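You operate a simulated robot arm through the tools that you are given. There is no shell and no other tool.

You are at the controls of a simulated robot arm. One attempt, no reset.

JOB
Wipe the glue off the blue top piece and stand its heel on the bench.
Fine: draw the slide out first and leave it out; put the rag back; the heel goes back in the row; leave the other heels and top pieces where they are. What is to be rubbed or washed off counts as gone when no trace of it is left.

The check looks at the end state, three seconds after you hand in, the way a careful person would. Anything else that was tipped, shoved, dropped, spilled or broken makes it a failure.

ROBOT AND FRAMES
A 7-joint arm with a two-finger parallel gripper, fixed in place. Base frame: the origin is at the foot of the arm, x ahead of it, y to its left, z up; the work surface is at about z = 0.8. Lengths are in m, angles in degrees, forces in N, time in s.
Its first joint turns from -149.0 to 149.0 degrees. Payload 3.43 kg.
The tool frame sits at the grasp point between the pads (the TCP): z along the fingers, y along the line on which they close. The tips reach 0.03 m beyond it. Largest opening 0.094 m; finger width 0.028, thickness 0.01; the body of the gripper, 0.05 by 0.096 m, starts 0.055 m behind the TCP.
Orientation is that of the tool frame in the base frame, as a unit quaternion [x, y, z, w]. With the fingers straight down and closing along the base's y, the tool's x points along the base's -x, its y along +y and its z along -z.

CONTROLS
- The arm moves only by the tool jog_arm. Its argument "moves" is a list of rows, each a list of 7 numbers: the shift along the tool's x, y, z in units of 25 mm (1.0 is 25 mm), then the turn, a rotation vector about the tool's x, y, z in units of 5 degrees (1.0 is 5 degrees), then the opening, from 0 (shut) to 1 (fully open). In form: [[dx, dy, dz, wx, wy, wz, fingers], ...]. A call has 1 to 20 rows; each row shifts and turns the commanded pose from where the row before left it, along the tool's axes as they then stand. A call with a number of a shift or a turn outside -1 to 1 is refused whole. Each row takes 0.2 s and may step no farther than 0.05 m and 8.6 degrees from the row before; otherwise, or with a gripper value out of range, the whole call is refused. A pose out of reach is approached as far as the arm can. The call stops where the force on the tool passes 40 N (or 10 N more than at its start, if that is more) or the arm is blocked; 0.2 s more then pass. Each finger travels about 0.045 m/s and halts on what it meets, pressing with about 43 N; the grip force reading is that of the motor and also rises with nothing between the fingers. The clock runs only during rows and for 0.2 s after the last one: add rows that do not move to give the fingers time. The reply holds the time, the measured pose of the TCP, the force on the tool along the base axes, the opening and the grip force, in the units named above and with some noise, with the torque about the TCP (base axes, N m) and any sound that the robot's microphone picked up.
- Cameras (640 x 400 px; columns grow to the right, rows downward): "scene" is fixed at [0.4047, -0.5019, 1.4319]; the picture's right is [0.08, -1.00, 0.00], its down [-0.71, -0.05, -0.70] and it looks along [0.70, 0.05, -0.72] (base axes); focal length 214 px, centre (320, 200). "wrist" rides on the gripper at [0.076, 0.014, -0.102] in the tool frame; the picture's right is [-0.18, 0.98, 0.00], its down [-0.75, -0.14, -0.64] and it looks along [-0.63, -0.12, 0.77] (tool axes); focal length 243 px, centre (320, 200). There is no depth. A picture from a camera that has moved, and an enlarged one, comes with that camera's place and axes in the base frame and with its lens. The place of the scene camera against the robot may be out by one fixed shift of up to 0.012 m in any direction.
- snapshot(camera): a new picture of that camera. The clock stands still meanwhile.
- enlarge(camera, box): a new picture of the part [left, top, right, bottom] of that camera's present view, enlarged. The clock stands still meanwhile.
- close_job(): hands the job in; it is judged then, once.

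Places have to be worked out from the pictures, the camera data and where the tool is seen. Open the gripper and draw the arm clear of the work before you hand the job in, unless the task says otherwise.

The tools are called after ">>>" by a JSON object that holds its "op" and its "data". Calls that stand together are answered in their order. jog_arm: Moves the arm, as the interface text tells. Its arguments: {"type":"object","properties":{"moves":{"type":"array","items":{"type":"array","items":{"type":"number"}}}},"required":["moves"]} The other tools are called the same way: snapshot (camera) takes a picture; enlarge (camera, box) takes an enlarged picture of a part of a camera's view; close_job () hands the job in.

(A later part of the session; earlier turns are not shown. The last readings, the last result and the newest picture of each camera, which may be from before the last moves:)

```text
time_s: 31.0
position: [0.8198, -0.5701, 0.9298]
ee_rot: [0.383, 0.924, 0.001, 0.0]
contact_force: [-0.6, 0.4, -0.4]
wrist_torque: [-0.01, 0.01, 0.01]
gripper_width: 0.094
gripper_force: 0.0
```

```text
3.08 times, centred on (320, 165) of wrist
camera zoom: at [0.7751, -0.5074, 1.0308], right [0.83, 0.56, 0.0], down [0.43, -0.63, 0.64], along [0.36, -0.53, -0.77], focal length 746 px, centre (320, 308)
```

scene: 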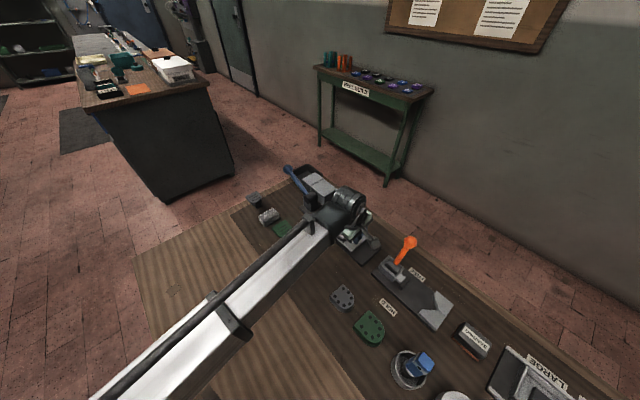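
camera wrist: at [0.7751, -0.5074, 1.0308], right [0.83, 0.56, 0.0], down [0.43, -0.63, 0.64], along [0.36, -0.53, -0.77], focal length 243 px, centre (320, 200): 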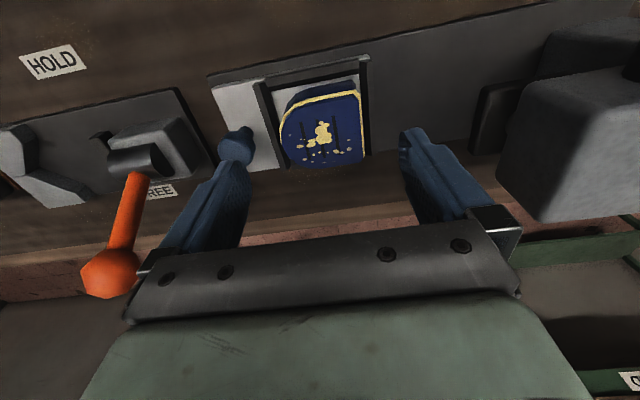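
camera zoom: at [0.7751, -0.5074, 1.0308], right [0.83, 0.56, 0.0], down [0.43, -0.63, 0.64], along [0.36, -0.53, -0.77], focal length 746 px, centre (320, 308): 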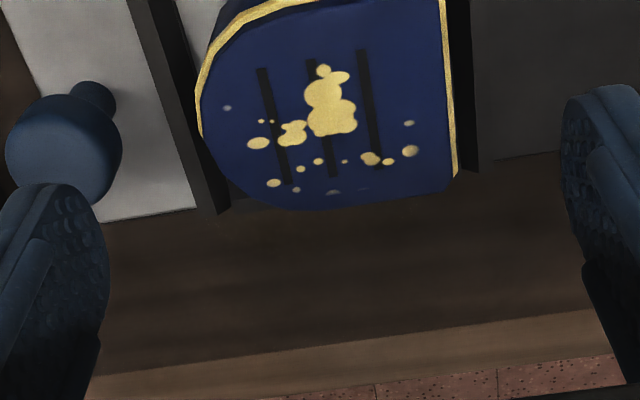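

Tool-down reach over the heel is fine. Now I go up and round to the rag at about (0.887,-0.276).

>>> {"op": "jog_arm", "data": {"moves": [[0, 0, -1, 0, 0, 0, 1], [0, 0, -1, 0, 0, 0, 1], [0, 0, -1, 0, 0, 0, 1], [0, 0, -1, 0, 0, 0, 1], [0.895, 0.517, 0, 0, 0, 0, 1], [0.895, 0.517, 0, 0, 0, 0, 1], [0.895, 0.517, 0, 0, 0, 0, 1], [0.895, 0.517, 0, 0, 0, 0, 1], [0.895, 0.517, 0, 0, 0, 0, 1], [0.895, 0.517, 0, 0, 0, 0, 1], [0.279, 0.8875, 0, 0, 0, 0, 1], [0.279, 0.8875, 0, 0, 0, 0, 1], [0.279, 0.8875, 0, 0, 0, 0, 1], [0.279, 0.8875, 0, 0, 0, 0, 1], [0.279, 0.8875, 0, 0, 0, 0, 1], [0.279, 0.8875, 0, 0, 0, 0, 1], [0.279, 0.8875, 0, 0, 0, 0, 1], [0.279, 0.8875, 0, 0, 0, 0, 1]]}}

>>> {"op": "snapshot", "data": {"camera": "wrist"}}

>>> {"op": "enlarge", "data": {"camera": "wrist", "box": [220, 70, 420, 220]}}

```text
time_s: 34.8
position: [0.8649, -0.2545, 1.03]
ee_rot: [0.383, 0.924, 0.0, 0.0]
contact_force: [1.2, -0.1, -0.4]
wrist_torque: [-0.02, -0.02, 0.02]
gripper_width: 0.0939
gripper_force: 0.1
```

```text
taken
camera wrist: at [0.8211, -0.1917, 1.1309], right [0.83, 0.56, 0.0], down [0.43, -0.63, 0.64], along [0.36, -0.53, -0.77], focal length 243 px, centre (320, 200)
```

wrist: 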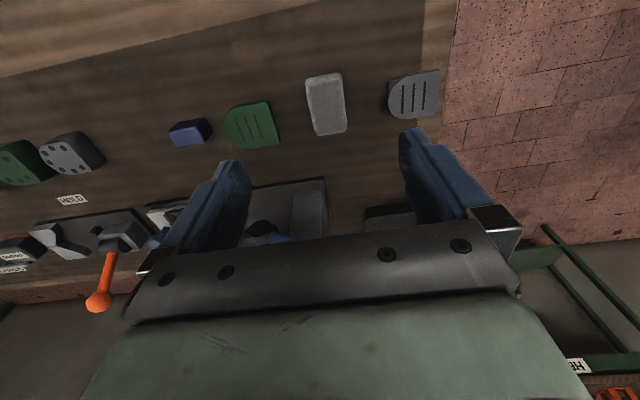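

```text
2.67 times, centred on (320, 145) of wrist
camera zoom: at [0.8211, -0.1917, 1.1309], right [0.83, 0.56, 0.0], down [0.43, -0.63, 0.64], along [0.36, -0.53, -0.77], focal length 647 px, centre (320, 347)
```

zoom: 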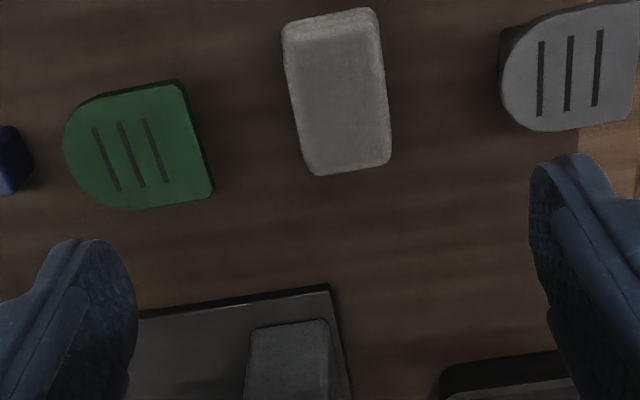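

The rag's top is at about z=0.826, centre (0.888,-0.2755), short side along the slide direction. I descend to just above it with a 66 mm opening, to stay clear of both neighbouring heels.

>>> {"op": "jog_arm", "data": {"moves": [[-0.21, 0.01, 0.9, 0, 0, 0, 0.7], [-0.21, 0.01, 0.9, 0, 0, 0, 0.7], [-0.21, 0.01, 0.9, 0, 0, 0, 0.7], [-0.21, 0.01, 0.9, 0, 0, 0, 0.7], [-0.21, 0.01, 0.9, 0, 0, 0, 0.7], [-0.2, 0.01, 0.9, 0, 0, 0, 0.7]]}}

>>> {"op": "snapshot", "data": {"camera": "wrist"}}

>>> {"op": "enlarge", "data": {"camera": "scene", "box": [235, 180, 315, 250]}}

```text
time_s: 36.2
position: [0.8893, -0.2771, 0.8957]
ee_rot: [0.383, 0.924, -0.001, 0.0]
contact_force: [0.1, 0.2, -0.1]
wrist_torque: [0.01, 0.0, 0.0]
gripper_width: 0.0659
gripper_force: 0.1
```

```text
taken
camera wrist: at [0.844, -0.2129, 0.9957], right [0.83, 0.56, 0.0], down [0.43, -0.63, 0.64], along [0.36, -0.53, -0.77], focal length 243 px, centre (320, 200)
```

wrist: 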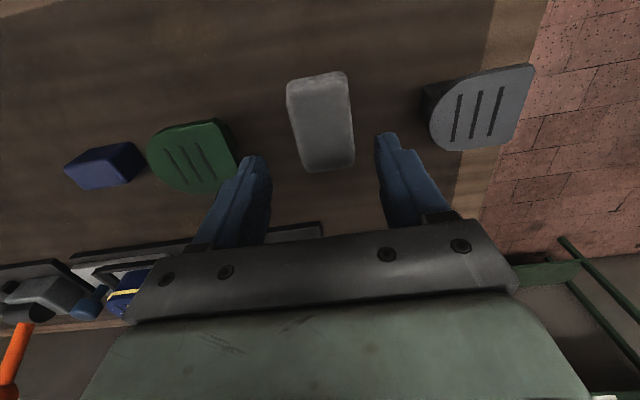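

```text
5.71 times, centred on (275, 215) of scene
camera zoom: at [0.4047, -0.5019, 1.4319], right [0.08, -1.0, 0.0], down [-0.71, -0.05, -0.7], along [0.7, 0.05, -0.72], focal length 1226 px, centre (577, 114)
```

zoom: 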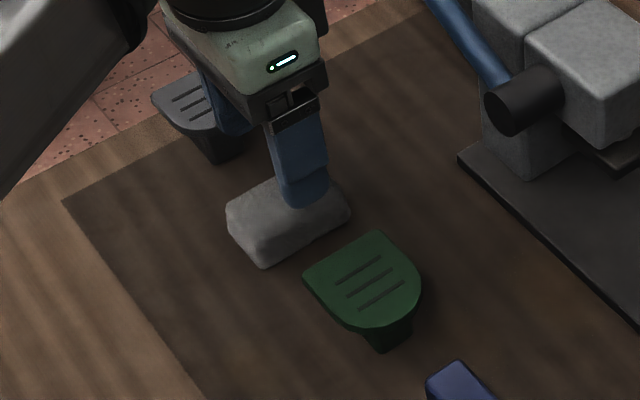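

The rag is between the fingers, its centre about 6 mm nearer than the tool axis; I correct, descend and close.

>>> {"op": "jog_arm", "data": {"moves": [[0.125, 0, 0.55, 0, 0, 0, 0.7], [0.125, 0, 0.55, 0, 0, 0, 0.7], [0, 0, 0.55, 0, 0, 0, 0.7], [0, 0, 0.5, 0, 0, 0, 0.7], [0, 0, 0, 0, 0, 0, 0.3], [0, 0, 0, 0, 0, 0, 0.0], [0, 0, 0, 0, 0, 0, 0.0], [0, 0, 0, 0, 0, 0, 0.0], [0, 0, 0, 0, 0, 0, 0.0]]}}

>>> {"op": "snapshot", "data": {"camera": "wrist"}}

>>> {"op": "enlarge", "data": {"camera": "scene", "box": [235, 180, 315, 250]}}

```text
time_s: 38.2
position: [0.884, -0.2725, 0.8416]
ee_rot: [0.383, 0.924, 0.001, 0.0]
contact_force: [0.1, 0.2, 0.7]
wrist_torque: [0.01, 0.01, 0.0]
gripper_width: 0.0448
gripper_force: 42.9
```

```text
taken
camera wrist: at [0.8397, -0.2081, 0.9423], right [0.83, 0.56, 0.0], down [0.43, -0.63, 0.64], along [0.36, -0.53, -0.77], focal length 243 px, centre (320, 200)
```

wrist: 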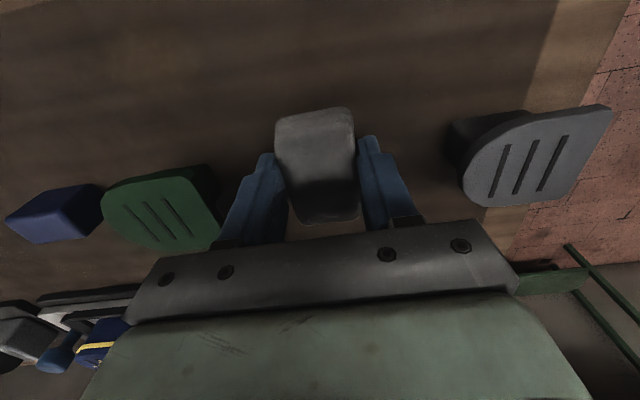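

```text
5.71 times, centred on (275, 215) of scene
camera zoom: at [0.4047, -0.5019, 1.4319], right [0.08, -1.0, 0.0], down [-0.71, -0.05, -0.7], along [0.7, 0.05, -0.72], focal length 1226 px, centre (577, 114)
```

zoom: 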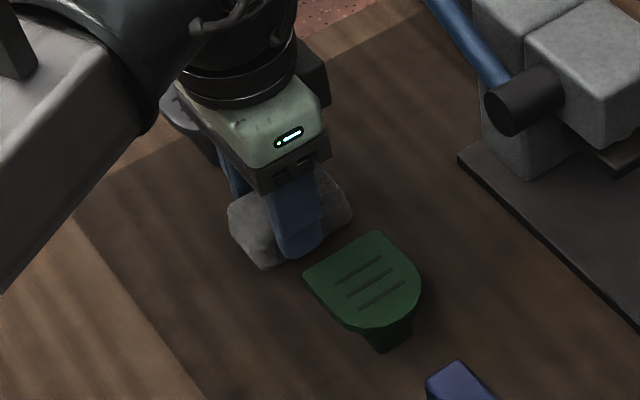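

The rag is gripped firmly (44.8 mm); its home TCP pose is (0.884,-0.2725,0.8416). I lift it and carry it over to above the heel.

>>> {"op": "jog_arm", "data": {"moves": [[0, 0, -0.3, 0, 0, 0, 0], [0, 0, -0.7, 0, 0, 0, 0], [0, 0, -0.95, 0, 0, 0, 0], [0, 0, -0.95, 0, 0, 0, 0], [0, 0, -0.95, 0, 0, 0, 0], [0, 0, -0.95, 0, 0, 0, 0], [0, 0, -0.95, 0, 0, 0, 0], [0, 0, -0.95, 0, 0, 0, 0]]}}

>>> {"op": "jog_arm", "data": {"moves": [[-0.15, -0.8875, 0, 0, 0, 0, 0], [-0.15, -0.8875, 0, 0, 0, 0, 0], [-0.15, -0.8875, 0, 0, 0, 0, 0], [-0.15, -0.8875, 0, 0, 0, 0, 0], [-0.15, -0.8875, 0, 0, 0, 0, 0], [-0.15, -0.8875, 0, 0, 0, 0, 0], [-0.15, -0.8875, 0, 0, 0, 0, 0], [-0.15, -0.8875, 0, 0, 0, 0, 0], [-0.897, -0.517, 0, 0, 0, 0, 0], [-0.897, -0.517, 0, 0, 0, 0, 0], [-0.897, -0.517, 0, 0, 0, 0, 0], [-0.897, -0.517, 0, 0, 0, 0, 0], [-0.897, -0.517, 0, 0, 0, 0, 0], [-0.897, -0.517, 0, 0, 0, 0, 0]]}}

>>> {"op": "snapshot", "data": {"camera": "wrist"}}

>>> {"op": "snapshot", "data": {"camera": "scene"}}

```text
time_s: 40.0
position: [0.8844, -0.2716, 1.01]
ee_rot: [0.383, 0.924, 0.0, 0.001]
contact_force: [-0.2, -0.2, -0.4]
wrist_torque: [0.03, 0.02, -0.04]
gripper_width: 0.0448
gripper_force: 43.0
```

```text
time_s: 43.0
position: [0.8178, -0.569, 1.0099]
ee_rot: [0.382, 0.924, 0.0, 0.0]
contact_force: [-0.9, -0.7, -0.2]
wrist_torque: [0.0, -0.03, 0.05]
gripper_width: 0.045
gripper_force: 42.9
```

```text
taken
camera wrist: at [0.7735, -0.5043, 1.1099], right [0.82, 0.57, 0.0], down [0.43, -0.63, 0.64], along [0.36, -0.53, -0.77], focal length 243 px, centre (320, 200)
```

wrist: 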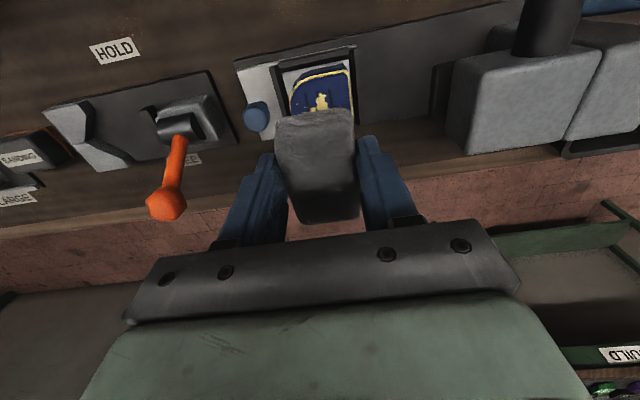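

```text
taken
```

scene: 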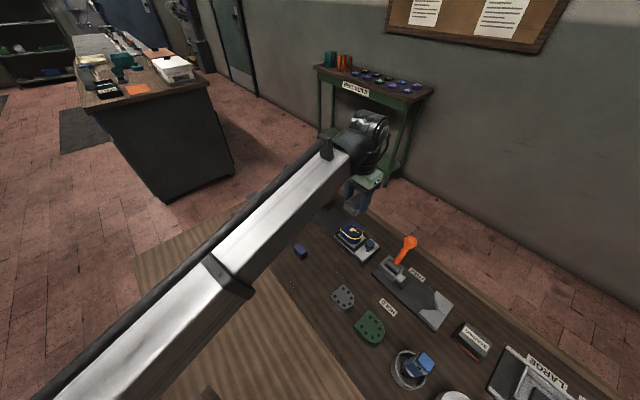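

Above the heel. I descend to just above the top piece, then feel for contact in small steps.

>>> {"op": "jog_arm", "data": {"moves": [[0, 0, 0.8, 0, 0, 0, 0], [0, 0, 0.8, 0, 0, 0, 0], [0, 0, 0.8, 0, 0, 0, 0], [0, 0, 0.8, 0, 0, 0, 0], [0, 0, 0.2, 0, 0, 0, 0], [0, 0, 0.2, 0, 0, 0, 0]]}}

>>> {"op": "jog_arm", "data": {"moves": [[0, 0, 0.1, 0, 0, 0, 0], [0, 0, 0.1, 0, 0, 0, 0], [0, 0, 0.1, 0, 0, 0, 0]]}}

>>> {"op": "snapshot", "data": {"camera": "wrist"}}

```text
time_s: 44.4
position: [0.8197, -0.5692, 0.9198]
ee_rot: [0.383, 0.924, -0.001, 0.0]
contact_force: [-0.8, -0.4, -0.2]
wrist_torque: [0.02, -0.01, 0.02]
gripper_width: 0.0447
gripper_force: 42.8
```

```text
time_s: 45.2
position: [0.8197, -0.568, 0.9126]
ee_rot: [0.383, 0.924, 0.0, 0.0]
contact_force: [-1.0, 0.1, -0.6]
wrist_torque: [0.02, -0.03, -0.02]
gripper_width: 0.0446
gripper_force: 42.9
```

```text
taken
camera wrist: at [0.7759, -0.5049, 1.0128], right [0.83, 0.56, 0.0], down [0.43, -0.63, 0.64], along [0.36, -0.53, -0.77], focal length 243 px, centre (320, 200)
```

wrist: 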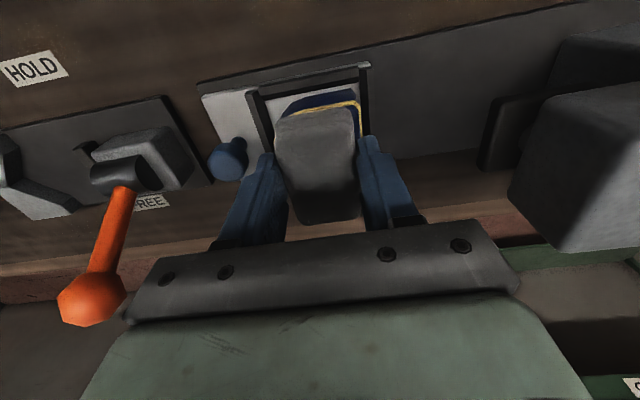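

No contact yet at 0.9126. I continue down in 2 mm steps.

>>> {"op": "jog_arm", "data": {"moves": [[0, 0, 0.08, 0, 0, 0, 0], [0, 0, 0.08, 0, 0, 0, 0], [0, 0, 0.08, 0, 0, 0, 0]]}}

>>> {"op": "jog_arm", "data": {"moves": [[0, 0, 0.06, 0, 0, 0, 0], [0, 0, 0.06, 0, 0, 0, 0]]}}

```text
time_s: 46.0
position: [0.8206, -0.5698, 0.9061]
ee_rot: [0.383, 0.924, 0.0, 0.001]
contact_force: [-0.7, 0.4, -0.5]
wrist_torque: [0.0, -0.01, 0.01]
gripper_width: 0.0448
gripper_force: 43.3
```

```text
time_s: 46.6
position: [0.8204, -0.57, 0.9028]
ee_rot: [0.383, 0.924, 0.0, 0.0]
contact_force: [-0.1, 0.0, -0.5]
wrist_torque: [0.0, 0.04, -0.01]
gripper_width: 0.0449
gripper_force: 43.0
```

Still free at 0.903; further gentle steps.

>>> {"op": "jog_arm", "data": {"moves": [[0, 0, 0.06, 0, 0, 0, 0], [0, 0, 0.06, 0, 0, 0, 0]]}}

>>> {"op": "jog_arm", "data": {"moves": [[0, 0, 0.05, 0, 0, 0, 0], [0, 0, 0.05, 0, 0, 0, 0]]}}

>>> {"op": "snapshot", "data": {"camera": "wrist"}}

```text
time_s: 47.2
position: [0.8205, -0.5699, 0.9013]
ee_rot: [0.382, 0.924, 0.0, 0.001]
contact_force: [-0.2, -0.9, 7.1]
wrist_torque: [-0.07, 0.0, 0.02]
gripper_width: 0.0448
gripper_force: 43.1
```

```text
time_s: 47.8
position: [0.822, -0.5697, 0.9013]
ee_rot: [0.383, 0.924, -0.001, 0.001]
contact_force: [0.1, -2.8, 31.3]
wrist_torque: [-0.24, -0.26, -0.02]
gripper_width: 0.0446
gripper_force: 43.0
```

```text
taken
camera wrist: at [0.7754, -0.5045, 1.001], right [0.83, 0.56, 0.0], down [0.43, -0.63, 0.64], along [0.36, -0.53, -0.76], focal length 243 px, centre (320, 200)
```

wrist: 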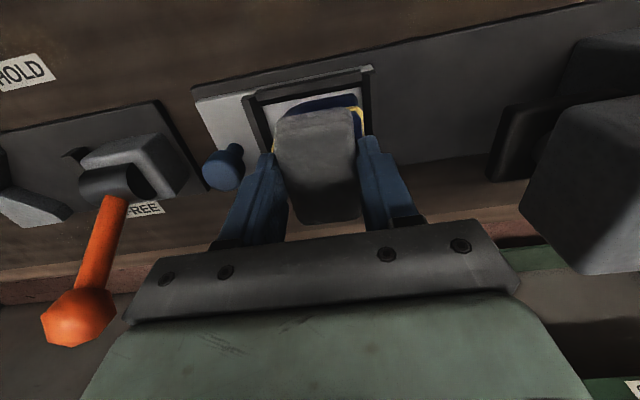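

Contact: the top piece's face is at z≈0.860 (TCP 0.9013). I ease off to about 10 N and rub along the slide direction.

>>> {"op": "jog_arm", "data": {"moves": [[0, 0, -0.08, 0, 0, 0, 0], [0, 0.2, 0, 0, 0, 0, 0], [0, 0.2, 0, 0, 0, 0, 0], [0, 0.15, 0, 0, 0, 0, 0], [0, -0.2, 0, 0, 0, 0, 0], [0, -0.2, 0, 0, 0, 0, 0], [0, -0.2, 0, 0, 0, 0, 0], [0, -0.2, 0, 0, 0, 0, 0], [0, -0.2, 0, 0, 0, 0, 0], [0, -0.1, 0, 0, 0, 0, 0]]}}

>>> {"op": "snapshot", "data": {"camera": "wrist"}}

>>> {"op": "enlarge", "data": {"camera": "scene", "box": [310, 190, 400, 260]}}

```text
time_s: 50.0
position: [0.8108, -0.5782, 0.9013]
ee_rot: [0.382, 0.924, 0.0, 0.0]
contact_force: [9.8, 8.6, 19.6]
wrist_torque: [0.43, -0.67, 0.1]
gripper_width: 0.0446
gripper_force: 43.1
```

```text
taken
camera wrist: at [0.7663, -0.5138, 1.0013], right [0.82, 0.57, 0.0], down [0.43, -0.63, 0.64], along [0.36, -0.53, -0.77], focal length 243 px, centre (320, 200)
```

wrist: 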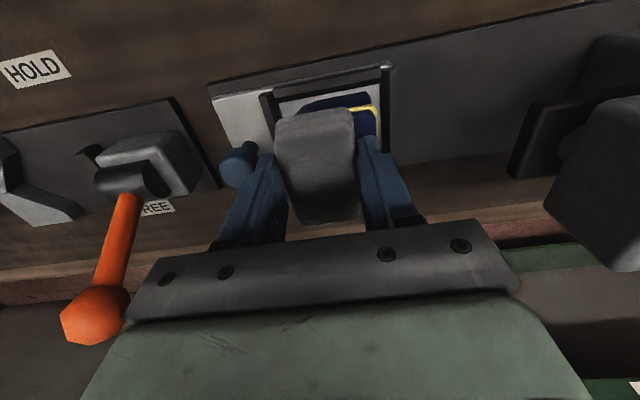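

```text
5.71 times, centred on (355, 225) of scene
camera zoom: at [0.4047, -0.5019, 1.4319], right [0.08, -1.0, 0.0], down [-0.71, -0.05, -0.7], along [0.7, 0.05, -0.72], focal length 1226 px, centre (120, 57)
```

zoom: 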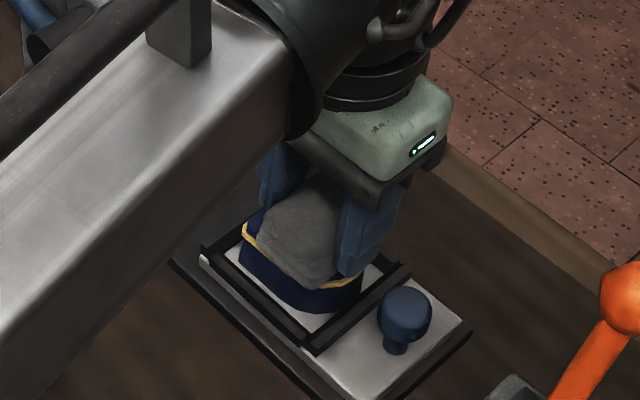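

Rubbing works at ~20 N normal force with the rag firm. I continue with strokes both along and across the face, to cover its entire area.

>>> {"op": "jog_arm", "data": {"moves": [[-0.2, 0, -0.03, 0, 0, 0, 0], [-0.2, 0.1, 0, 0, 0, 0, 0], [0, 0.25, 0, 0, 0, 0, 0], [0, 0.25, 0, 0, 0, 0, 0], [0, 0.25, 0, 0, 0, 0, 0], [0, 0.25, 0, 0, 0, 0, 0], [0.2, 0.1, 0, 0, 0, 0, 0], [0.2, 0, 0, 0, 0, 0, 0], [0.2, -0.1, 0, 0, 0, 0, 0], [0, -0.25, 0, 0, 0, 0, 0], [0, -0.25, 0, 0, 0, 0, 0], [0, -0.25, 0, 0, 0, 0, 0], [0, -0.25, 0, 0, 0, 0, 0], [-0.2, -0.1, 0, 0, 0, 0, 0], [-0.2, 0, 0, 0, 0, 0, 0]]}}

>>> {"op": "jog_arm", "data": {"moves": [[0, 0.25, 0, 0, 0, 0, 0], [0, 0.25, 0, 0, 0, 0, 0], [0, 0.25, 0, 0, 0, 0, 0], [0, 0.25, 0, 0, 0, 0, 0], [0, 0.2, 0, 0, 0, 0, 0], [-0.2, 0, 0, 0, 0, 0, 0], [0.2, -0.2, 0, 0, 0, 0, 0], [0.2, -0.2, 0, 0, 0, 0, 0], [-0.2, -0.2, 0, 0, 0, 0, 0], [-0.2, -0.2, 0, 0, 0, 0, 0], [0.2, -0.2, 0, 0, 0, 0, 0], [0.2, -0.2, 0, 0, 0, 0, 0], [-0.2, 0.6, 0, 0, 0, 0, 0], [0, 0, -0.4, 0, 0, 0, 0], [0, 0, -0.8, 0, 0, 0, 0], [0.5, 0, -0.8, 0, 0, 0, 0], [1, 0, -0.5, 0, 0, 0, 0], [1, 0, -0.5, 0, 0, 0, 0], [1, 0, -0.5, 0, 0, 0, 0]]}}

>>> {"op": "enlarge", "data": {"camera": "wrist", "box": [220, 40, 420, 180]}}

>>> {"op": "enlarge", "data": {"camera": "scene", "box": [310, 190, 400, 260]}}

```text
time_s: 53.2
position: [0.8147, -0.5807, 0.901]
ee_rot: [0.383, 0.924, 0.0, -0.001]
contact_force: [-6.5, 5.2, 10.4]
wrist_torque: [-0.06, 0.14, 0.03]
gripper_width: 0.0449
gripper_force: 42.3
```

```text
time_s: 57.2
position: [0.7628, -0.5081, 0.9881]
ee_rot: [0.382, 0.924, 0.0, 0.0]
contact_force: [0.4, 0.2, 0.2]
wrist_torque: [0.03, 0.02, 0.0]
gripper_width: 0.0447
gripper_force: 43.1
```

```text
2.86 times, centred on (320, 110) of wrist
camera zoom: at [0.7184, -0.4447, 1.088], right [0.83, 0.56, 0.0], down [0.43, -0.63, 0.64], along [0.36, -0.53, -0.77], focal length 693 px, centre (320, 457)
```

zoom: 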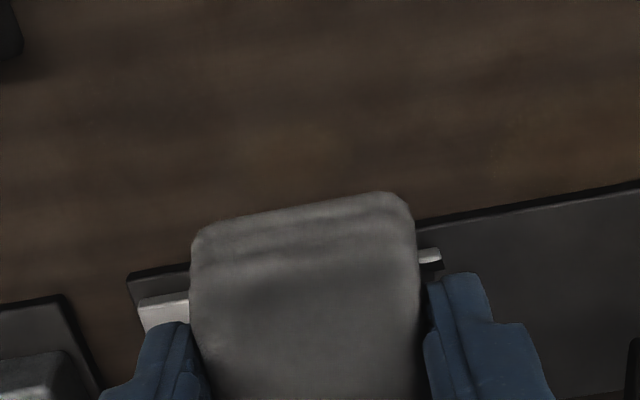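

```text
5.71 times, centred on (355, 225) of scene
camera zoom: at [0.4047, -0.5019, 1.4319], right [0.08, -1.0, 0.0], down [-0.71, -0.05, -0.7], along [0.7, 0.05, -0.72], focal length 1226 px, centre (120, 57)
```

zoom: 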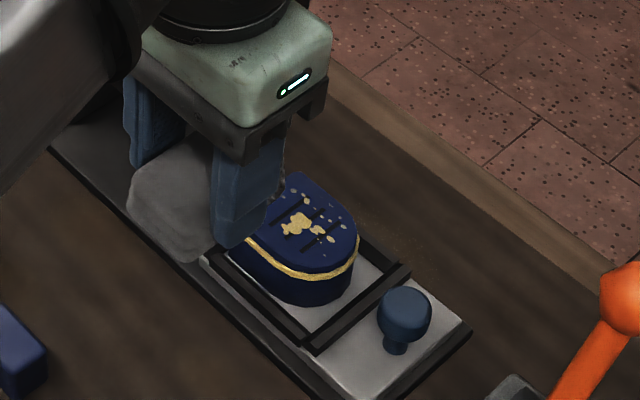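

The blobs still seem visible from the scene camera. I enlarge further to compare.

>>> {"op": "enlarge", "data": {"camera": "scene", "box": [335, 212, 375, 247]}}

```text
11.43 times, centred on (355, 230) of scene
camera zoom: at [0.4047, -0.5019, 1.4319], right [0.08, -1.0, 0.0], down [-0.71, -0.05, -0.7], along [0.7, 0.05, -0.72], focal length 2451 px, centre (-80, -137)
```

zoom: 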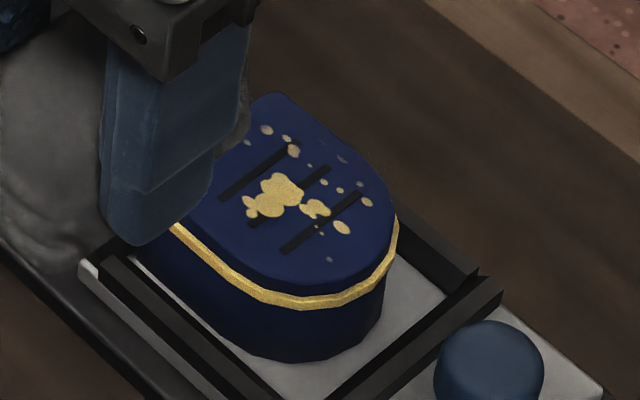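

>>> {"op": "enlarge", "data": {"camera": "scene", "box": [290, 165, 410, 275]}}

>>> {"op": "enlarge", "data": {"camera": "scene", "box": [380, 310, 640, 400]}}

```text
3.64 times, centred on (350, 220) of scene
camera zoom: at [0.4047, -0.5019, 1.4319], right [0.08, -1.0, 0.0], down [-0.71, -0.05, -0.7], along [0.7, 0.05, -0.72], focal length 780 px, centre (211, 127)
```

zoom: 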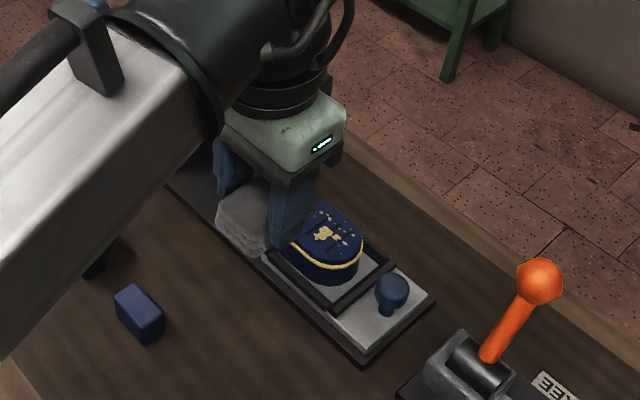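

```text
2.46 times, centred on (510, 355) of scene
camera zoom: at [0.4047, -0.5019, 1.4319], right [0.08, -1.0, 0.0], down [-0.71, -0.05, -0.7], along [0.7, 0.05, -0.72], focal length 528 px, centre (-148, -182)
```

zoom: 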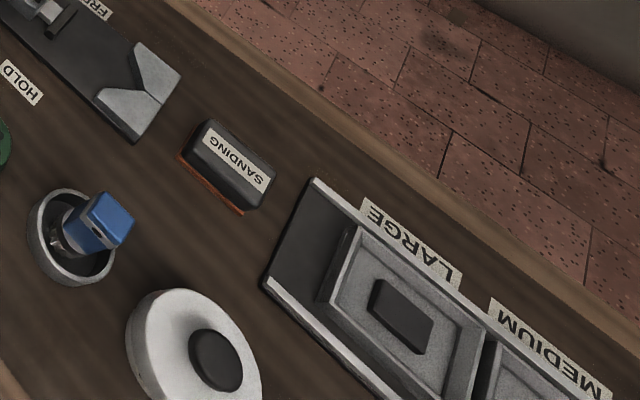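

I can't tell a clear change yet, so more rubbing is needed. I go back down on the face and rub with longer, quicker strokes, then compare at the same enlargement.

>>> {"op": "jog_arm", "data": {"moves": [[-1, 0, 0.5, 0, 0, 0, 0], [-1, 0, 0.5, 0, 0, 0, 0], [-1, 0, 0.5, 0, 0, 0, 0], [-0.5, 0, 0.8, 0, 0, 0, 0], [0, 0, 0.8, 0, 0, 0, 0], [0, 0, 0.3, 0, 0, 0, 0], [0, 0, 0.1, 0, 0, 0, 0]]}}

```text
time_s: 58.8
position: [0.8267, -0.5713, 0.9022]
ee_rot: [0.383, 0.924, 0.0, 0.001]
contact_force: [0.8, 0.2, 0.5]
wrist_torque: [0.03, 0.02, -0.02]
gripper_width: 0.0445
gripper_force: 42.8
```

>>> {"op": "jog_arm", "data": {"moves": [[0, -0.2, 0.1, 0, 0, 0, 0], [0, 0.5, 0, 0, 0, 0, 0], [0, -0.5, 0, 0, 0, 0, 0], [0, -0.5, 0, 0, 0, 0, 0], [0, 0.5, 0, 0, 0, 0, 0], [0, 0.5, 0, 0, 0, 0, 0], [0, -0.5, 0, 0, 0, 0, 0], [0, -0.5, 0, 0, 0, 0, 0], [0, 0.5, 0, 0, 0, 0, 0], [0, 0.5, 0, 0, 0, 0, 0], [0, -0.5, 0, 0, 0, 0, 0], [0, -0.5, 0, 0, 0, 0, 0], [0, 0.5, 0, 0, 0, 0, 0], [0, 0.5, 0, 0, 0, 0, 0], [0, -0.5, 0, 0, 0, 0, 0]]}}

```text
time_s: 62.0
position: [0.8199, -0.5739, 0.8991]
ee_rot: [0.383, 0.924, 0.0, 0.0]
contact_force: [-1.9, 2.7, 38.0]
wrist_torque: [0.16, -0.06, 0.0]
gripper_width: 0.0446
gripper_force: 42.7
```

Force rose to 38 N at z=0.899 (the rag may have seated up slightly). I lift off and check.

>>> {"op": "jog_arm", "data": {"moves": [[0, 0, -0.4, 0, 0, 0, 0], [0, 0, -0.8, 0, 0, 0, 0], [0.5, 0, -0.8, 0, 0, 0, 0], [1, 0, -0.5, 0, 0, 0, 0], [1, 0, -0.5, 0, 0, 0, 0], [1, 0, -0.5, 0, 0, 0, 0]]}}

>>> {"op": "enlarge", "data": {"camera": "scene", "box": [335, 212, 375, 247]}}

>>> {"op": "enlarge", "data": {"camera": "scene", "box": [310, 190, 400, 260]}}

```text
time_s: 63.4
position: [0.7592, -0.5127, 0.987]
ee_rot: [0.383, 0.924, -0.001, -0.001]
contact_force: [0.2, 0.6, 0.0]
wrist_torque: [0.01, 0.02, 0.01]
gripper_width: 0.0446
gripper_force: 42.9
```

```text
11.43 times, centred on (355, 230) of scene
camera zoom: at [0.4047, -0.5019, 1.4319], right [0.08, -1.0, 0.0], down [-0.71, -0.05, -0.7], along [0.7, 0.05, -0.72], focal length 2451 px, centre (-80, -137)
```

zoom: 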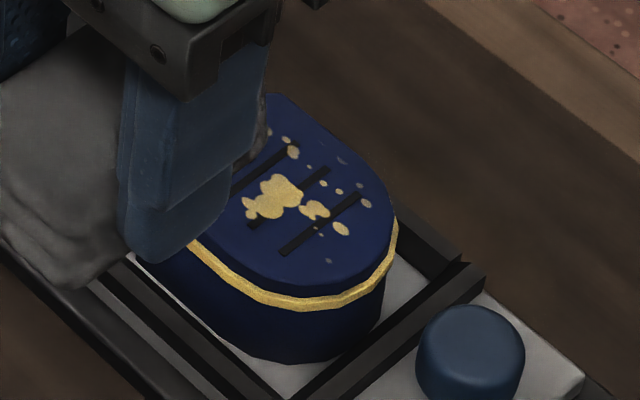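

```text
5.71 times, centred on (355, 225) of scene
camera zoom: at [0.4047, -0.5019, 1.4319], right [0.08, -1.0, 0.0], down [-0.71, -0.05, -0.7], along [0.7, 0.05, -0.72], focal length 1226 px, centre (120, 57)
```

zoom: 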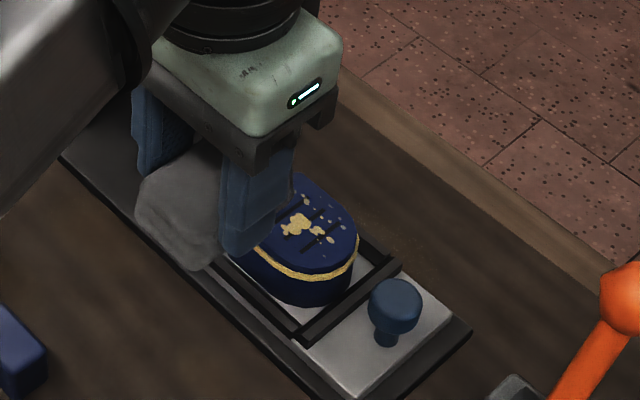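

The small blobs have grown paler, so rubbing does remove the glue progressively; but strokes along the slide direction pushed the slide in a few mm. I switch to strokes across the slide (tool x), where it can't move.

>>> {"op": "jog_arm", "data": {"moves": [[-1, 0, 0.5, 0, 0, 0, 0], [-1, 0, 0.5, 0, 0, 0, 0], [-1, 0, 0.5, 0, 0, 0, 0], [-0.5, 0, 0.8, 0, 0, 0, 0], [0, 0, 0.8, 0, 0, 0, 0], [0, 0, 0.34, 0, 0, 0, 0], [0, 0, 0, 0, 0, 0, 0]]}}

>>> {"op": "jog_arm", "data": {"moves": [[0.5, 0, 0, 0, 0, 0, 0], [-0.5, 0, 0, 0, 0, 0, 0], [-0.5, 0, 0, 0, 0, 0, 0], [0.5, 0, 0, 0, 0, 0, 0]]}}

```text
time_s: 65.0
position: [0.821, -0.574, 0.8996]
ee_rot: [0.383, 0.924, 0.0, 0.001]
contact_force: [1.7, 1.0, 8.2]
wrist_torque: [-0.01, -0.02, -0.02]
gripper_width: 0.0446
gripper_force: 42.6
```

```text
time_s: 66.0
position: [0.8204, -0.5758, 0.9]
ee_rot: [0.383, 0.924, -0.002, 0.002]
contact_force: [6.9, -7.9, 15.3]
wrist_torque: [-0.26, -0.35, -0.01]
gripper_width: 0.0447
gripper_force: 43.2
```

Strokes across run well at ~15 N. I do more, covering front and rear halves.

>>> {"op": "jog_arm", "data": {"moves": [[0.6, -0.1, 0, 0, 0, 0, 0], [-0.6, -0.1, 0, 0, 0, 0, 0], [-0.6, -0.1, 0, 0, 0, 0, 0], [0.6, -0.1, 0, 0, 0, 0, 0], [0.6, 0, 0, 0, 0, 0, 0], [-0.6, 0, 0, 0, 0, 0, 0], [-0.6, 0, 0, 0, 0, 0, 0], [0.6, 0, 0, 0, 0, 0, 0], [0.6, 0.1, 0, 0, 0, 0, 0], [-0.6, 0.1, 0, 0, 0, 0, 0], [-0.6, 0.1, 0, 0, 0, 0, 0], [0.6, 0.1, 0, 0, 0, 0, 0], [0.6, 0, 0, 0, 0, 0, 0], [-0.6, 0, 0, 0, 0, 0, 0], [-0.6, 0, 0, 0, 0, 0, 0], [0.6, 0, 0, 0, 0, 0, 0], [0.6, 0, 0, 0, 0, 0, 0], [-0.6, 0, 0, 0, 0, 0, 0], [-0.6, 0, 0, 0, 0, 0, 0], [0.6, 0, 0, 0, 0, 0, 0]]}}

>>> {"op": "jog_arm", "data": {"moves": [[0.6, 0.1, 0, 0, 0, 0, 0], [-0.6, 0.1, 0, 0, 0, 0, 0], [-0.6, 0.1, 0, 0, 0, 0, 0], [0.6, 0.1, 0, 0, 0, 0, 0], [0.6, 0, 0, 0, 0, 0, 0], [-0.6, 0, 0, 0, 0, 0, 0], [-0.6, 0, 0, 0, 0, 0, 0], [0.6, 0, 0, 0, 0, 0, 0], [0.6, -0.1, 0, 0, 0, 0, 0], [-0.6, -0.1, 0, 0, 0, 0, 0], [-0.6, -0.1, 0, 0, 0, 0, 0], [0.6, -0.1, 0, 0, 0, 0, 0], [0, 0, -0.4, 0, 0, 0, 0], [0, 0, -0.8, 0, 0, 0, 0], [0.5, 0, -0.8, 0, 0, 0, 0], [1, 0, -0.5, 0, 0, 0, 0], [1, 0, -0.5, 0, 0, 0, 0], [1, 0, -0.5, 0, 0, 0, 0]]}}

>>> {"op": "enlarge", "data": {"camera": "scene", "box": [335, 212, 375, 247]}}

```text
time_s: 70.2
position: [0.8236, -0.5753, 0.8999]
ee_rot: [0.383, 0.924, 0.0, 0.001]
contact_force: [3.8, -4.8, 6.1]
wrist_torque: [-0.19, -0.17, 0.01]
gripper_width: 0.045
gripper_force: 42.7
```

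```text
time_s: 74.0
position: [0.7585, -0.513, 0.9876]
ee_rot: [0.383, 0.924, 0.0, 0.0]
contact_force: [0.8, -0.3, -0.4]
wrist_torque: [0.0, 0.02, 0.0]
gripper_width: 0.0448
gripper_force: 42.9
```

```text
11.43 times, centred on (355, 230) of scene
camera zoom: at [0.4047, -0.5019, 1.4319], right [0.08, -1.0, 0.0], down [-0.71, -0.05, -0.7], along [0.7, 0.05, -0.72], focal length 2451 px, centre (-80, -137)
```

zoom: 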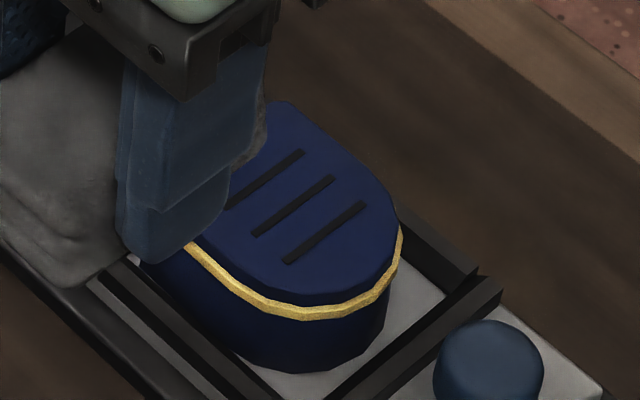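

The blobs on the top face are gone in this view. I move the hand aside (over +s, higher) to inspect the whole top face and the yellow seam line with the wrist camera.

>>> {"op": "jog_arm", "data": {"moves": [[-0.2, 0, -0.5, 0, 0, 0, 0], [-0.4, 0.4, -0.4, 0, 0, 0, 0], [-0.5, 0.7, -0.1, 0, 0, 0, 0], [-0.5, 0.7, 0, 0, 0, 0, 0], [-0.5, 0.7, 0, 0, 0, 0, 0], [-0.46, 0.6, 0, 0, 0, 0, 0]]}}

>>> {"op": "snapshot", "data": {"camera": "wrist"}}

>>> {"op": "enlarge", "data": {"camera": "wrist", "box": [190, 70, 310, 160]}}

>>> {"op": "enlarge", "data": {"camera": "scene", "box": [335, 212, 375, 247]}}

```text
time_s: 75.4
position: [0.8596, -0.5036, 1.0121]
ee_rot: [0.383, 0.924, 0.0, 0.001]
contact_force: [0.1, 0.5, -0.4]
wrist_torque: [0.01, -0.01, -0.02]
gripper_width: 0.0448
gripper_force: 43.1
```

```text
taken
camera wrist: at [0.815, -0.4396, 1.1115], right [0.83, 0.56, 0.0], down [0.43, -0.63, 0.64], along [0.36, -0.53, -0.77], focal length 243 px, centre (320, 200)
```

wrist: 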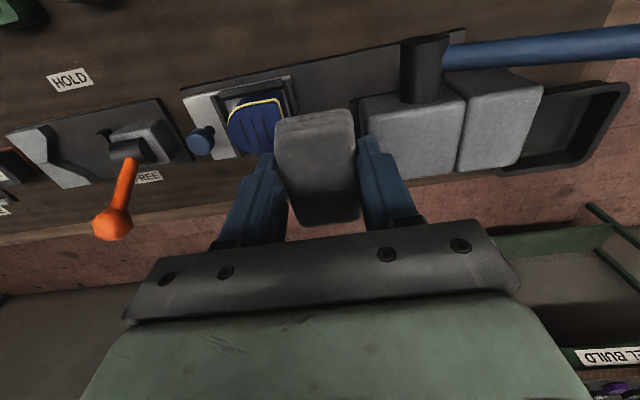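

```text
4.44 times, centred on (250, 115) of wrist
camera zoom: at [0.815, -0.4396, 1.1115], right [0.83, 0.56, 0.0], down [0.43, -0.63, 0.64], along [0.36, -0.53, -0.77], focal length 1078 px, centre (631, 578)
```

zoom: 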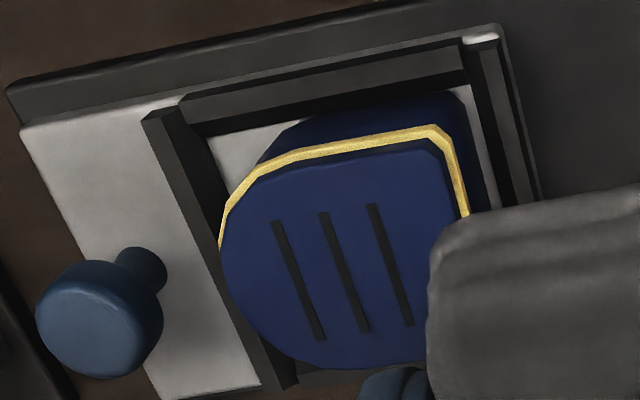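

```text
11.43 times, centred on (355, 230) of scene
camera zoom: at [0.4047, -0.5019, 1.4319], right [0.08, -1.0, 0.0], down [-0.71, -0.05, -0.7], along [0.7, 0.05, -0.72], focal length 2451 px, centre (-80, -137)
```

zoom: 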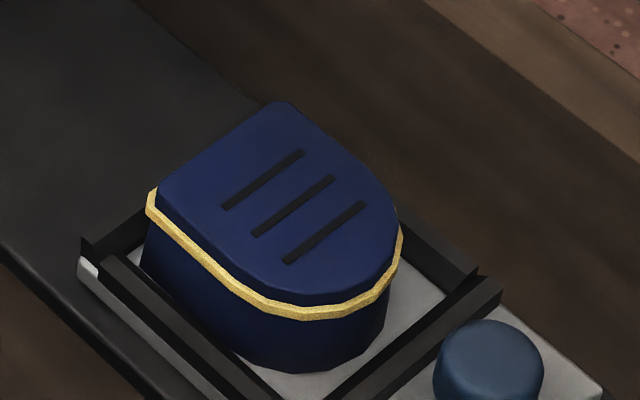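

The top face is completely clean from both views. The yellow seam line round the joint remains; to learn if it is removable glue or just part of the joint, I try a gentle side rub on the near side. I first position the rag beside the heel.

>>> {"op": "jog_arm", "data": {"moves": [[0.7, 0, 0, 0, 0, 0, 0], [0.7, 0, 0, 0, 0, 0, 0], [0.67, -0.5, 0, 0, 0, 0, 0], [0, -0.8, 0, 0, 0, 0, 0], [0, -0.8, 0, 0, 0, 0, 0], [0, -0.77, 0, 0, 0, 0, 0], [0, 0, 0.8, 0, 0, 0, 0], [0, 0, 0.8, 0, 0, 0, 0], [0, 0, 0.8, 0, 0, 0, 0], [0, 0, 0.8, 0, 0, 0, 0], [0, 0, 0.8, 0, 0, 0, 0], [0, 0, 0.28, 0, 0, 0, 0], [0, 0, 0, 0, 0, 0, 0]]}}

>>> {"op": "snapshot", "data": {"camera": "wrist"}}

>>> {"op": "enlarge", "data": {"camera": "scene", "box": [310, 190, 400, 260]}}

```text
time_s: 78.2
position: [0.7733, -0.5177, 0.9053]
ee_rot: [0.384, 0.924, -0.001, 0.0]
contact_force: [-0.1, -0.1, -0.7]
wrist_torque: [0.0, 0.01, 0.02]
gripper_width: 0.0449
gripper_force: 42.9
```

```text
taken
camera wrist: at [0.7281, -0.4538, 1.005], right [0.83, 0.56, 0.0], down [0.43, -0.63, 0.64], along [0.36, -0.53, -0.77], focal length 243 px, centre (320, 200)
```

wrist: 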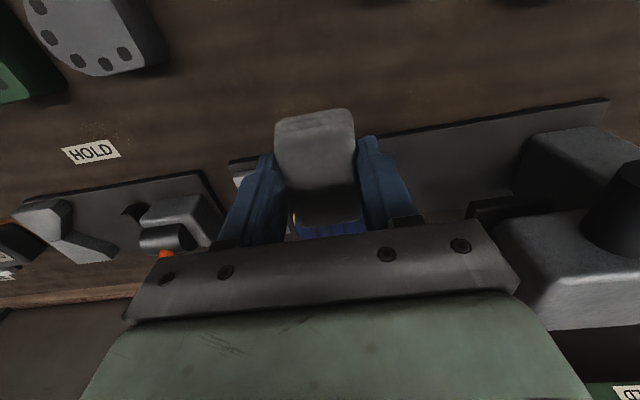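

```text
5.71 times, centred on (355, 225) of scene
camera zoom: at [0.4047, -0.5019, 1.4319], right [0.08, -1.0, 0.0], down [-0.71, -0.05, -0.7], along [0.7, 0.05, -0.72], focal length 1226 px, centre (120, 57)
```

zoom: 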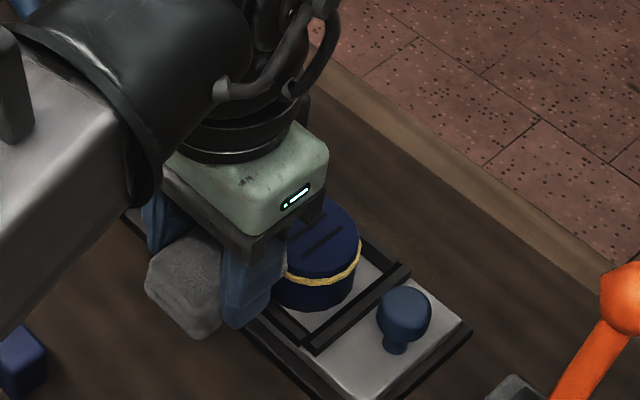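

Positioned beside the heel. I lower to the seam's height and edge in until light contact.

>>> {"op": "jog_arm", "data": {"moves": [[0, 0, 0.3, 0, 0, 0, 0], [0, 0, 0.35, 0, 0, 0, 0], [-0.15, 0, 0, 0, 0, 0, 0], [-0.15, 0, 0, 0, 0, 0, 0]]}}

>>> {"op": "jog_arm", "data": {"moves": [[-0.1, 0, 0, 0, 0, 0, 0], [-0.1, 0, 0, 0, 0, 0, 0], [0, 0, 0, 0, 0, 0, 0]]}}

>>> {"op": "jog_arm", "data": {"moves": [[-0.1, 0, 0, 0, 0, 0, 0], [0, 0, 0, 0, 0, 0, 0]]}}

>>> {"op": "enlarge", "data": {"camera": "scene", "box": [310, 190, 400, 260]}}

```text
time_s: 79.2
position: [0.7764, -0.5234, 0.8898]
ee_rot: [0.383, 0.924, 0.0, 0.0]
contact_force: [0.1, 1.0, 0.2]
wrist_torque: [0.02, 0.02, 0.02]
gripper_width: 0.0446
gripper_force: 42.7
```

```text
time_s: 80.0
position: [0.7802, -0.5259, 0.8891]
ee_rot: [0.383, 0.924, 0.001, -0.002]
contact_force: [-6.7, 4.6, 1.4]
wrist_torque: [0.11, 0.14, -0.01]
gripper_width: 0.0446
gripper_force: 43.4
```

```text
time_s: 80.6
position: [0.7811, -0.5263, 0.8883]
ee_rot: [0.383, 0.924, 0.001, -0.002]
contact_force: [-17.2, 17.6, 11.4]
wrist_torque: [0.41, 0.25, 0.2]
gripper_width: 0.0446
gripper_force: 43.0
```

```text
5.71 times, centred on (355, 225) of scene
camera zoom: at [0.4047, -0.5019, 1.4319], right [0.08, -1.0, 0.0], down [-0.71, -0.05, -0.7], along [0.7, 0.05, -0.72], focal length 1226 px, centre (120, 57)
```

zoom: 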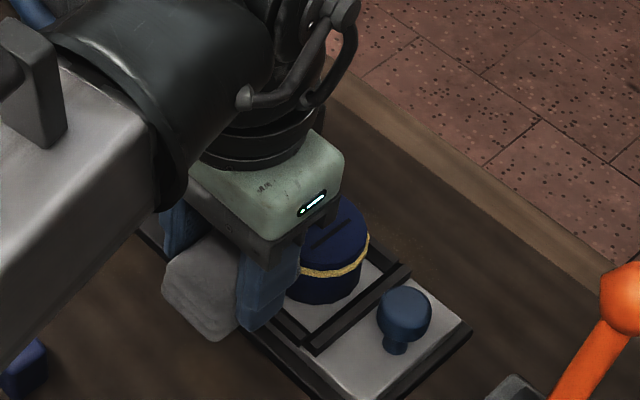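

Contact at TCP n≈-0.924, about 24 N; I ease off and do a set of light downward wipes (retract, raise, press, wipe down).

>>> {"op": "jog_arm", "data": {"moves": [[0.2, 0, 0, 0, 0, 0, 0], [0, 0, -0.4, 0, 0, 0, 0], [-0.13, 0, 0, 0, 0, 0, 0], [0, 0, 0.25, 0, 0, 0, 0], [0, 0, 0.25, 0, 0, 0, 0], [0.15, 0, 0, 0, 0, 0, 0], [0, 0, -0.5, 0, 0, 0, 0], [-0.15, 0, 0, 0, 0, 0, 0], [0, 0, 0.25, 0, 0, 0, 0], [0, 0, 0.25, 0, 0, 0, 0], [0.15, 0, 0, 0, 0, 0, 0], [0, 0, -0.5, 0, 0, 0, 0], [-0.15, 0, 0, 0, 0, 0, 0], [0, 0, 0.25, 0, 0, 0, 0], [0, 0, 0.25, 0, 0, 0, 0]]}}

```text
time_s: 83.8
position: [0.7803, -0.5267, 0.8858]
ee_rot: [0.383, 0.924, 0.0, 0.0]
contact_force: [-9.0, 9.6, 4.7]
wrist_torque: [0.25, 0.14, 0.12]
gripper_width: 0.0447
gripper_force: 43.1
```

>>> {"op": "jog_arm", "data": {"moves": [[0.15, 0, 0, 0, 0, 0, 0], [0, 0, -0.5, 0, 0, 0, 0], [-0.15, 0, 0, 0, 0, 0, 0], [0, 0, 0.25, 0, 0, 0, 0], [0, 0, 0.25, 0, 0, 0, 0], [0.15, 0, 0, 0, 0, 0, 0], [0, 0, -0.5, 0, 0, 0, 0], [-0.15, 0, 0, 0, 0, 0, 0], [0, 0, 0.25, 0, 0, 0, 0], [0, 0, 0.25, 0, 0, 0, 0], [0.15, 0, 0, 0, 0, 0, 0], [0, 0, -0.5, 0, 0, 0, 0], [-0.15, 0, 0, 0, 0, 0, 0], [0, 0, 0.25, 0, 0, 0, 0], [0, 0, 0.25, 0, 0, 0, 0], [0.15, 0, 0, 0, 0, 0, 0], [0, 0, -0.5, 0, 0, 0, 0], [-0.15, 0, 0, 0, 0, 0, 0], [0, 0, 0.25, 0, 0, 0, 0], [0, 0, 0.25, 0, 0, 0, 0]]}}

>>> {"op": "jog_arm", "data": {"moves": [[0.3, 0, 0, 0, 0, 0, 0], [0.5, 0, 0, 0, 0, 0, 0], [0.5, 0, -0.5, 0, 0, 0, 0], [0, 0, -0.9, 0, 0, 0, 0], [0, 0, -0.9, 0, 0, 0, 0], [0, 0, -0.9, 0, 0, 0, 0], [0, 0.8, -0.9, 0, 0, 0, 0], [0, 0.8, -0.5, 0, 0, 0, 0], [0, 0.8, 0, 0, 0, 0, 0]]}}

>>> {"op": "enlarge", "data": {"camera": "scene", "box": [335, 212, 375, 247]}}

>>> {"op": "snapshot", "data": {"camera": "wrist"}}

```text
time_s: 88.0
position: [0.782, -0.5264, 0.8873]
ee_rot: [0.383, 0.924, 0.001, 0.0]
contact_force: [-8.6, 8.3, 5.3]
wrist_torque: [0.23, 0.2, 0.06]
gripper_width: 0.0447
gripper_force: 43.2
```

```text
time_s: 90.0
position: [0.7994, -0.4628, 1.0018]
ee_rot: [0.382, 0.924, 0.001, 0.0]
contact_force: [1.2, 0.6, -0.1]
wrist_torque: [-0.03, -0.03, 0.01]
gripper_width: 0.0448
gripper_force: 43.1
```

```text
11.43 times, centred on (355, 230) of scene
camera zoom: at [0.4047, -0.5019, 1.4319], right [0.08, -1.0, 0.0], down [-0.71, -0.05, -0.7], along [0.7, 0.05, -0.72], focal length 2451 px, centre (-80, -137)
```

zoom: 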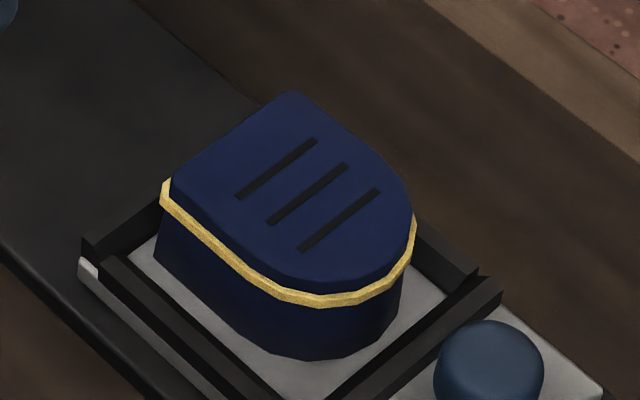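

```text
taken
camera wrist: at [0.7558, -0.3976, 1.1026], right [0.83, 0.56, 0.0], down [0.43, -0.63, 0.64], along [0.36, -0.53, -0.77], focal length 243 px, centre (320, 200)
```

wrist: 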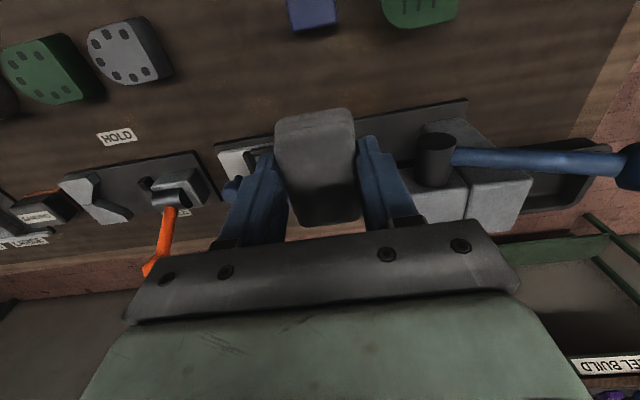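

After several side wipes the seam line shows no change. For a firmer test I rub it longer, along the side at slightly lower height.

>>> {"op": "jog_arm", "data": {"moves": [[0, -0.8, 0, 0, 0, 0, 0], [0, -0.8, 0.5, 0, 0, 0, 0], [0, -0.8, 0.9, 0, 0, 0, 0], [0, 0, 0.9, 0, 0, 0, 0], [0, 0, 0.9, 0, 0, 0, 0], [0, 0, 0.9, 0, 0, 0, 0], [-0.5, 0, 0.5, 0, 0, 0, 0], [-0.5, 0, 0.2, 0, 0, 0, 0], [-0.3, 0, 0, 0, 0, 0, 0], [0, 0, 0, 0, 0, 0, 0]]}}

>>> {"op": "jog_arm", "data": {"moves": [[0, 0.4, 0, 0, 0, 0, 0], [0, -0.4, 0, 0, 0, 0, 0], [0, -0.4, 0, 0, 0, 0, 0], [0, 0.4, 0, 0, 0, 0, 0]]}}

```text
time_s: 92.2
position: [0.7803, -0.5261, 0.8829]
ee_rot: [0.382, 0.924, 0.001, -0.001]
contact_force: [-7.9, 7.2, 1.6]
wrist_torque: [0.24, 0.22, 0.11]
gripper_width: 0.0446
gripper_force: 43.0
```

```text
time_s: 93.2
position: [0.7812, -0.5278, 0.8823]
ee_rot: [0.383, 0.924, -0.001, 0.0]
contact_force: [-8.1, 7.6, 3.5]
wrist_torque: [0.31, 0.23, 0.09]
gripper_width: 0.0446
gripper_force: 42.9
```

>>> {"op": "jog_arm", "data": {"moves": [[0, 0.5, 0, 0, 0, 0, 0], [0, -0.5, 0, 0, 0, 0, 0], [0, -0.5, 0, 0, 0, 0, 0], [0, 0.5, 0, 0, 0, 0, 0], [0, 0.5, 0, 0, 0, 0, 0], [0, -0.5, 0, 0, 0, 0, 0], [0, -0.5, 0, 0, 0, 0, 0], [0, 0.5, 0, 0, 0, 0, 0], [0, 0.5, 0, 0, 0, 0, 0], [0, -0.5, 0, 0, 0, 0, 0], [0, -0.5, 0, 0, 0, 0, 0], [0, 0.5, 0, 0, 0, 0, 0], [0, 0.5, 0, 0, 0, 0, 0], [0, -0.5, 0, 0, 0, 0, 0], [0, -0.5, 0, 0, 0, 0, 0], [0, 0.5, 0, 0, 0, 0, 0], [0, 0.5, 0, 0, 0, 0, 0], [0, -0.5, 0, 0, 0, 0, 0], [0, -0.5, 0, 0, 0, 0, 0], [0, 0.5, 0, 0, 0, 0, 0]]}}

>>> {"op": "jog_arm", "data": {"moves": [[0, 0.5, 0, 0, 0, 0, 0], [0, -0.5, 0, 0, 0, 0, 0], [0, -0.5, 0, 0, 0, 0, 0], [0, 0.5, 0, 0, 0, 0, 0], [0, 0.5, 0, 0, 0, 0, 0], [0, -0.5, 0, 0, 0, 0, 0], [0, -0.5, 0, 0, 0, 0, 0], [0, 0.5, 0, 0, 0, 0, 0], [0.3, 0, 0, 0, 0, 0, 0], [0.5, 0, 0, 0, 0, 0, 0], [0.5, 0, -0.7, 0, 0, 0, 0], [0, 0, -0.9, 0, 0, 0, 0], [0, 0, -0.9, 0, 0, 0, 0], [0, 0, -0.9, 0, 0, 0, 0], [0, 0.8, -0.9, 0, 0, 0, 0], [0, 0.8, -0.5, 0, 0, 0, 0], [0, 0.8, 0, 0, 0, 0, 0]]}}

>>> {"op": "enlarge", "data": {"camera": "scene", "box": [335, 212, 375, 247]}}

```text
time_s: 97.4
position: [0.7807, -0.5269, 0.882]
ee_rot: [0.383, 0.924, 0.0, 0.0]
contact_force: [-4.8, 4.1, 0.6]
wrist_torque: [0.06, 0.1, -0.01]
gripper_width: 0.0447
gripper_force: 43.3
```

```text
time_s: 101.0
position: [0.8016, -0.4627, 1.0021]
ee_rot: [0.383, 0.924, 0.0, 0.0]
contact_force: [-0.3, 0.3, -0.3]
wrist_torque: [-0.01, 0.0, 0.0]
gripper_width: 0.0448
gripper_force: 43.0
```

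```text
11.43 times, centred on (355, 230) of scene
camera zoom: at [0.4047, -0.5019, 1.4319], right [0.08, -1.0, 0.0], down [-0.71, -0.05, -0.7], along [0.7, 0.05, -0.72], focal length 2451 px, centre (-80, -137)
```

zoom: 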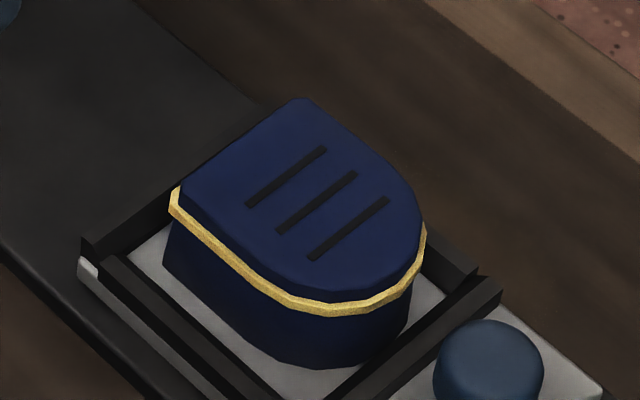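

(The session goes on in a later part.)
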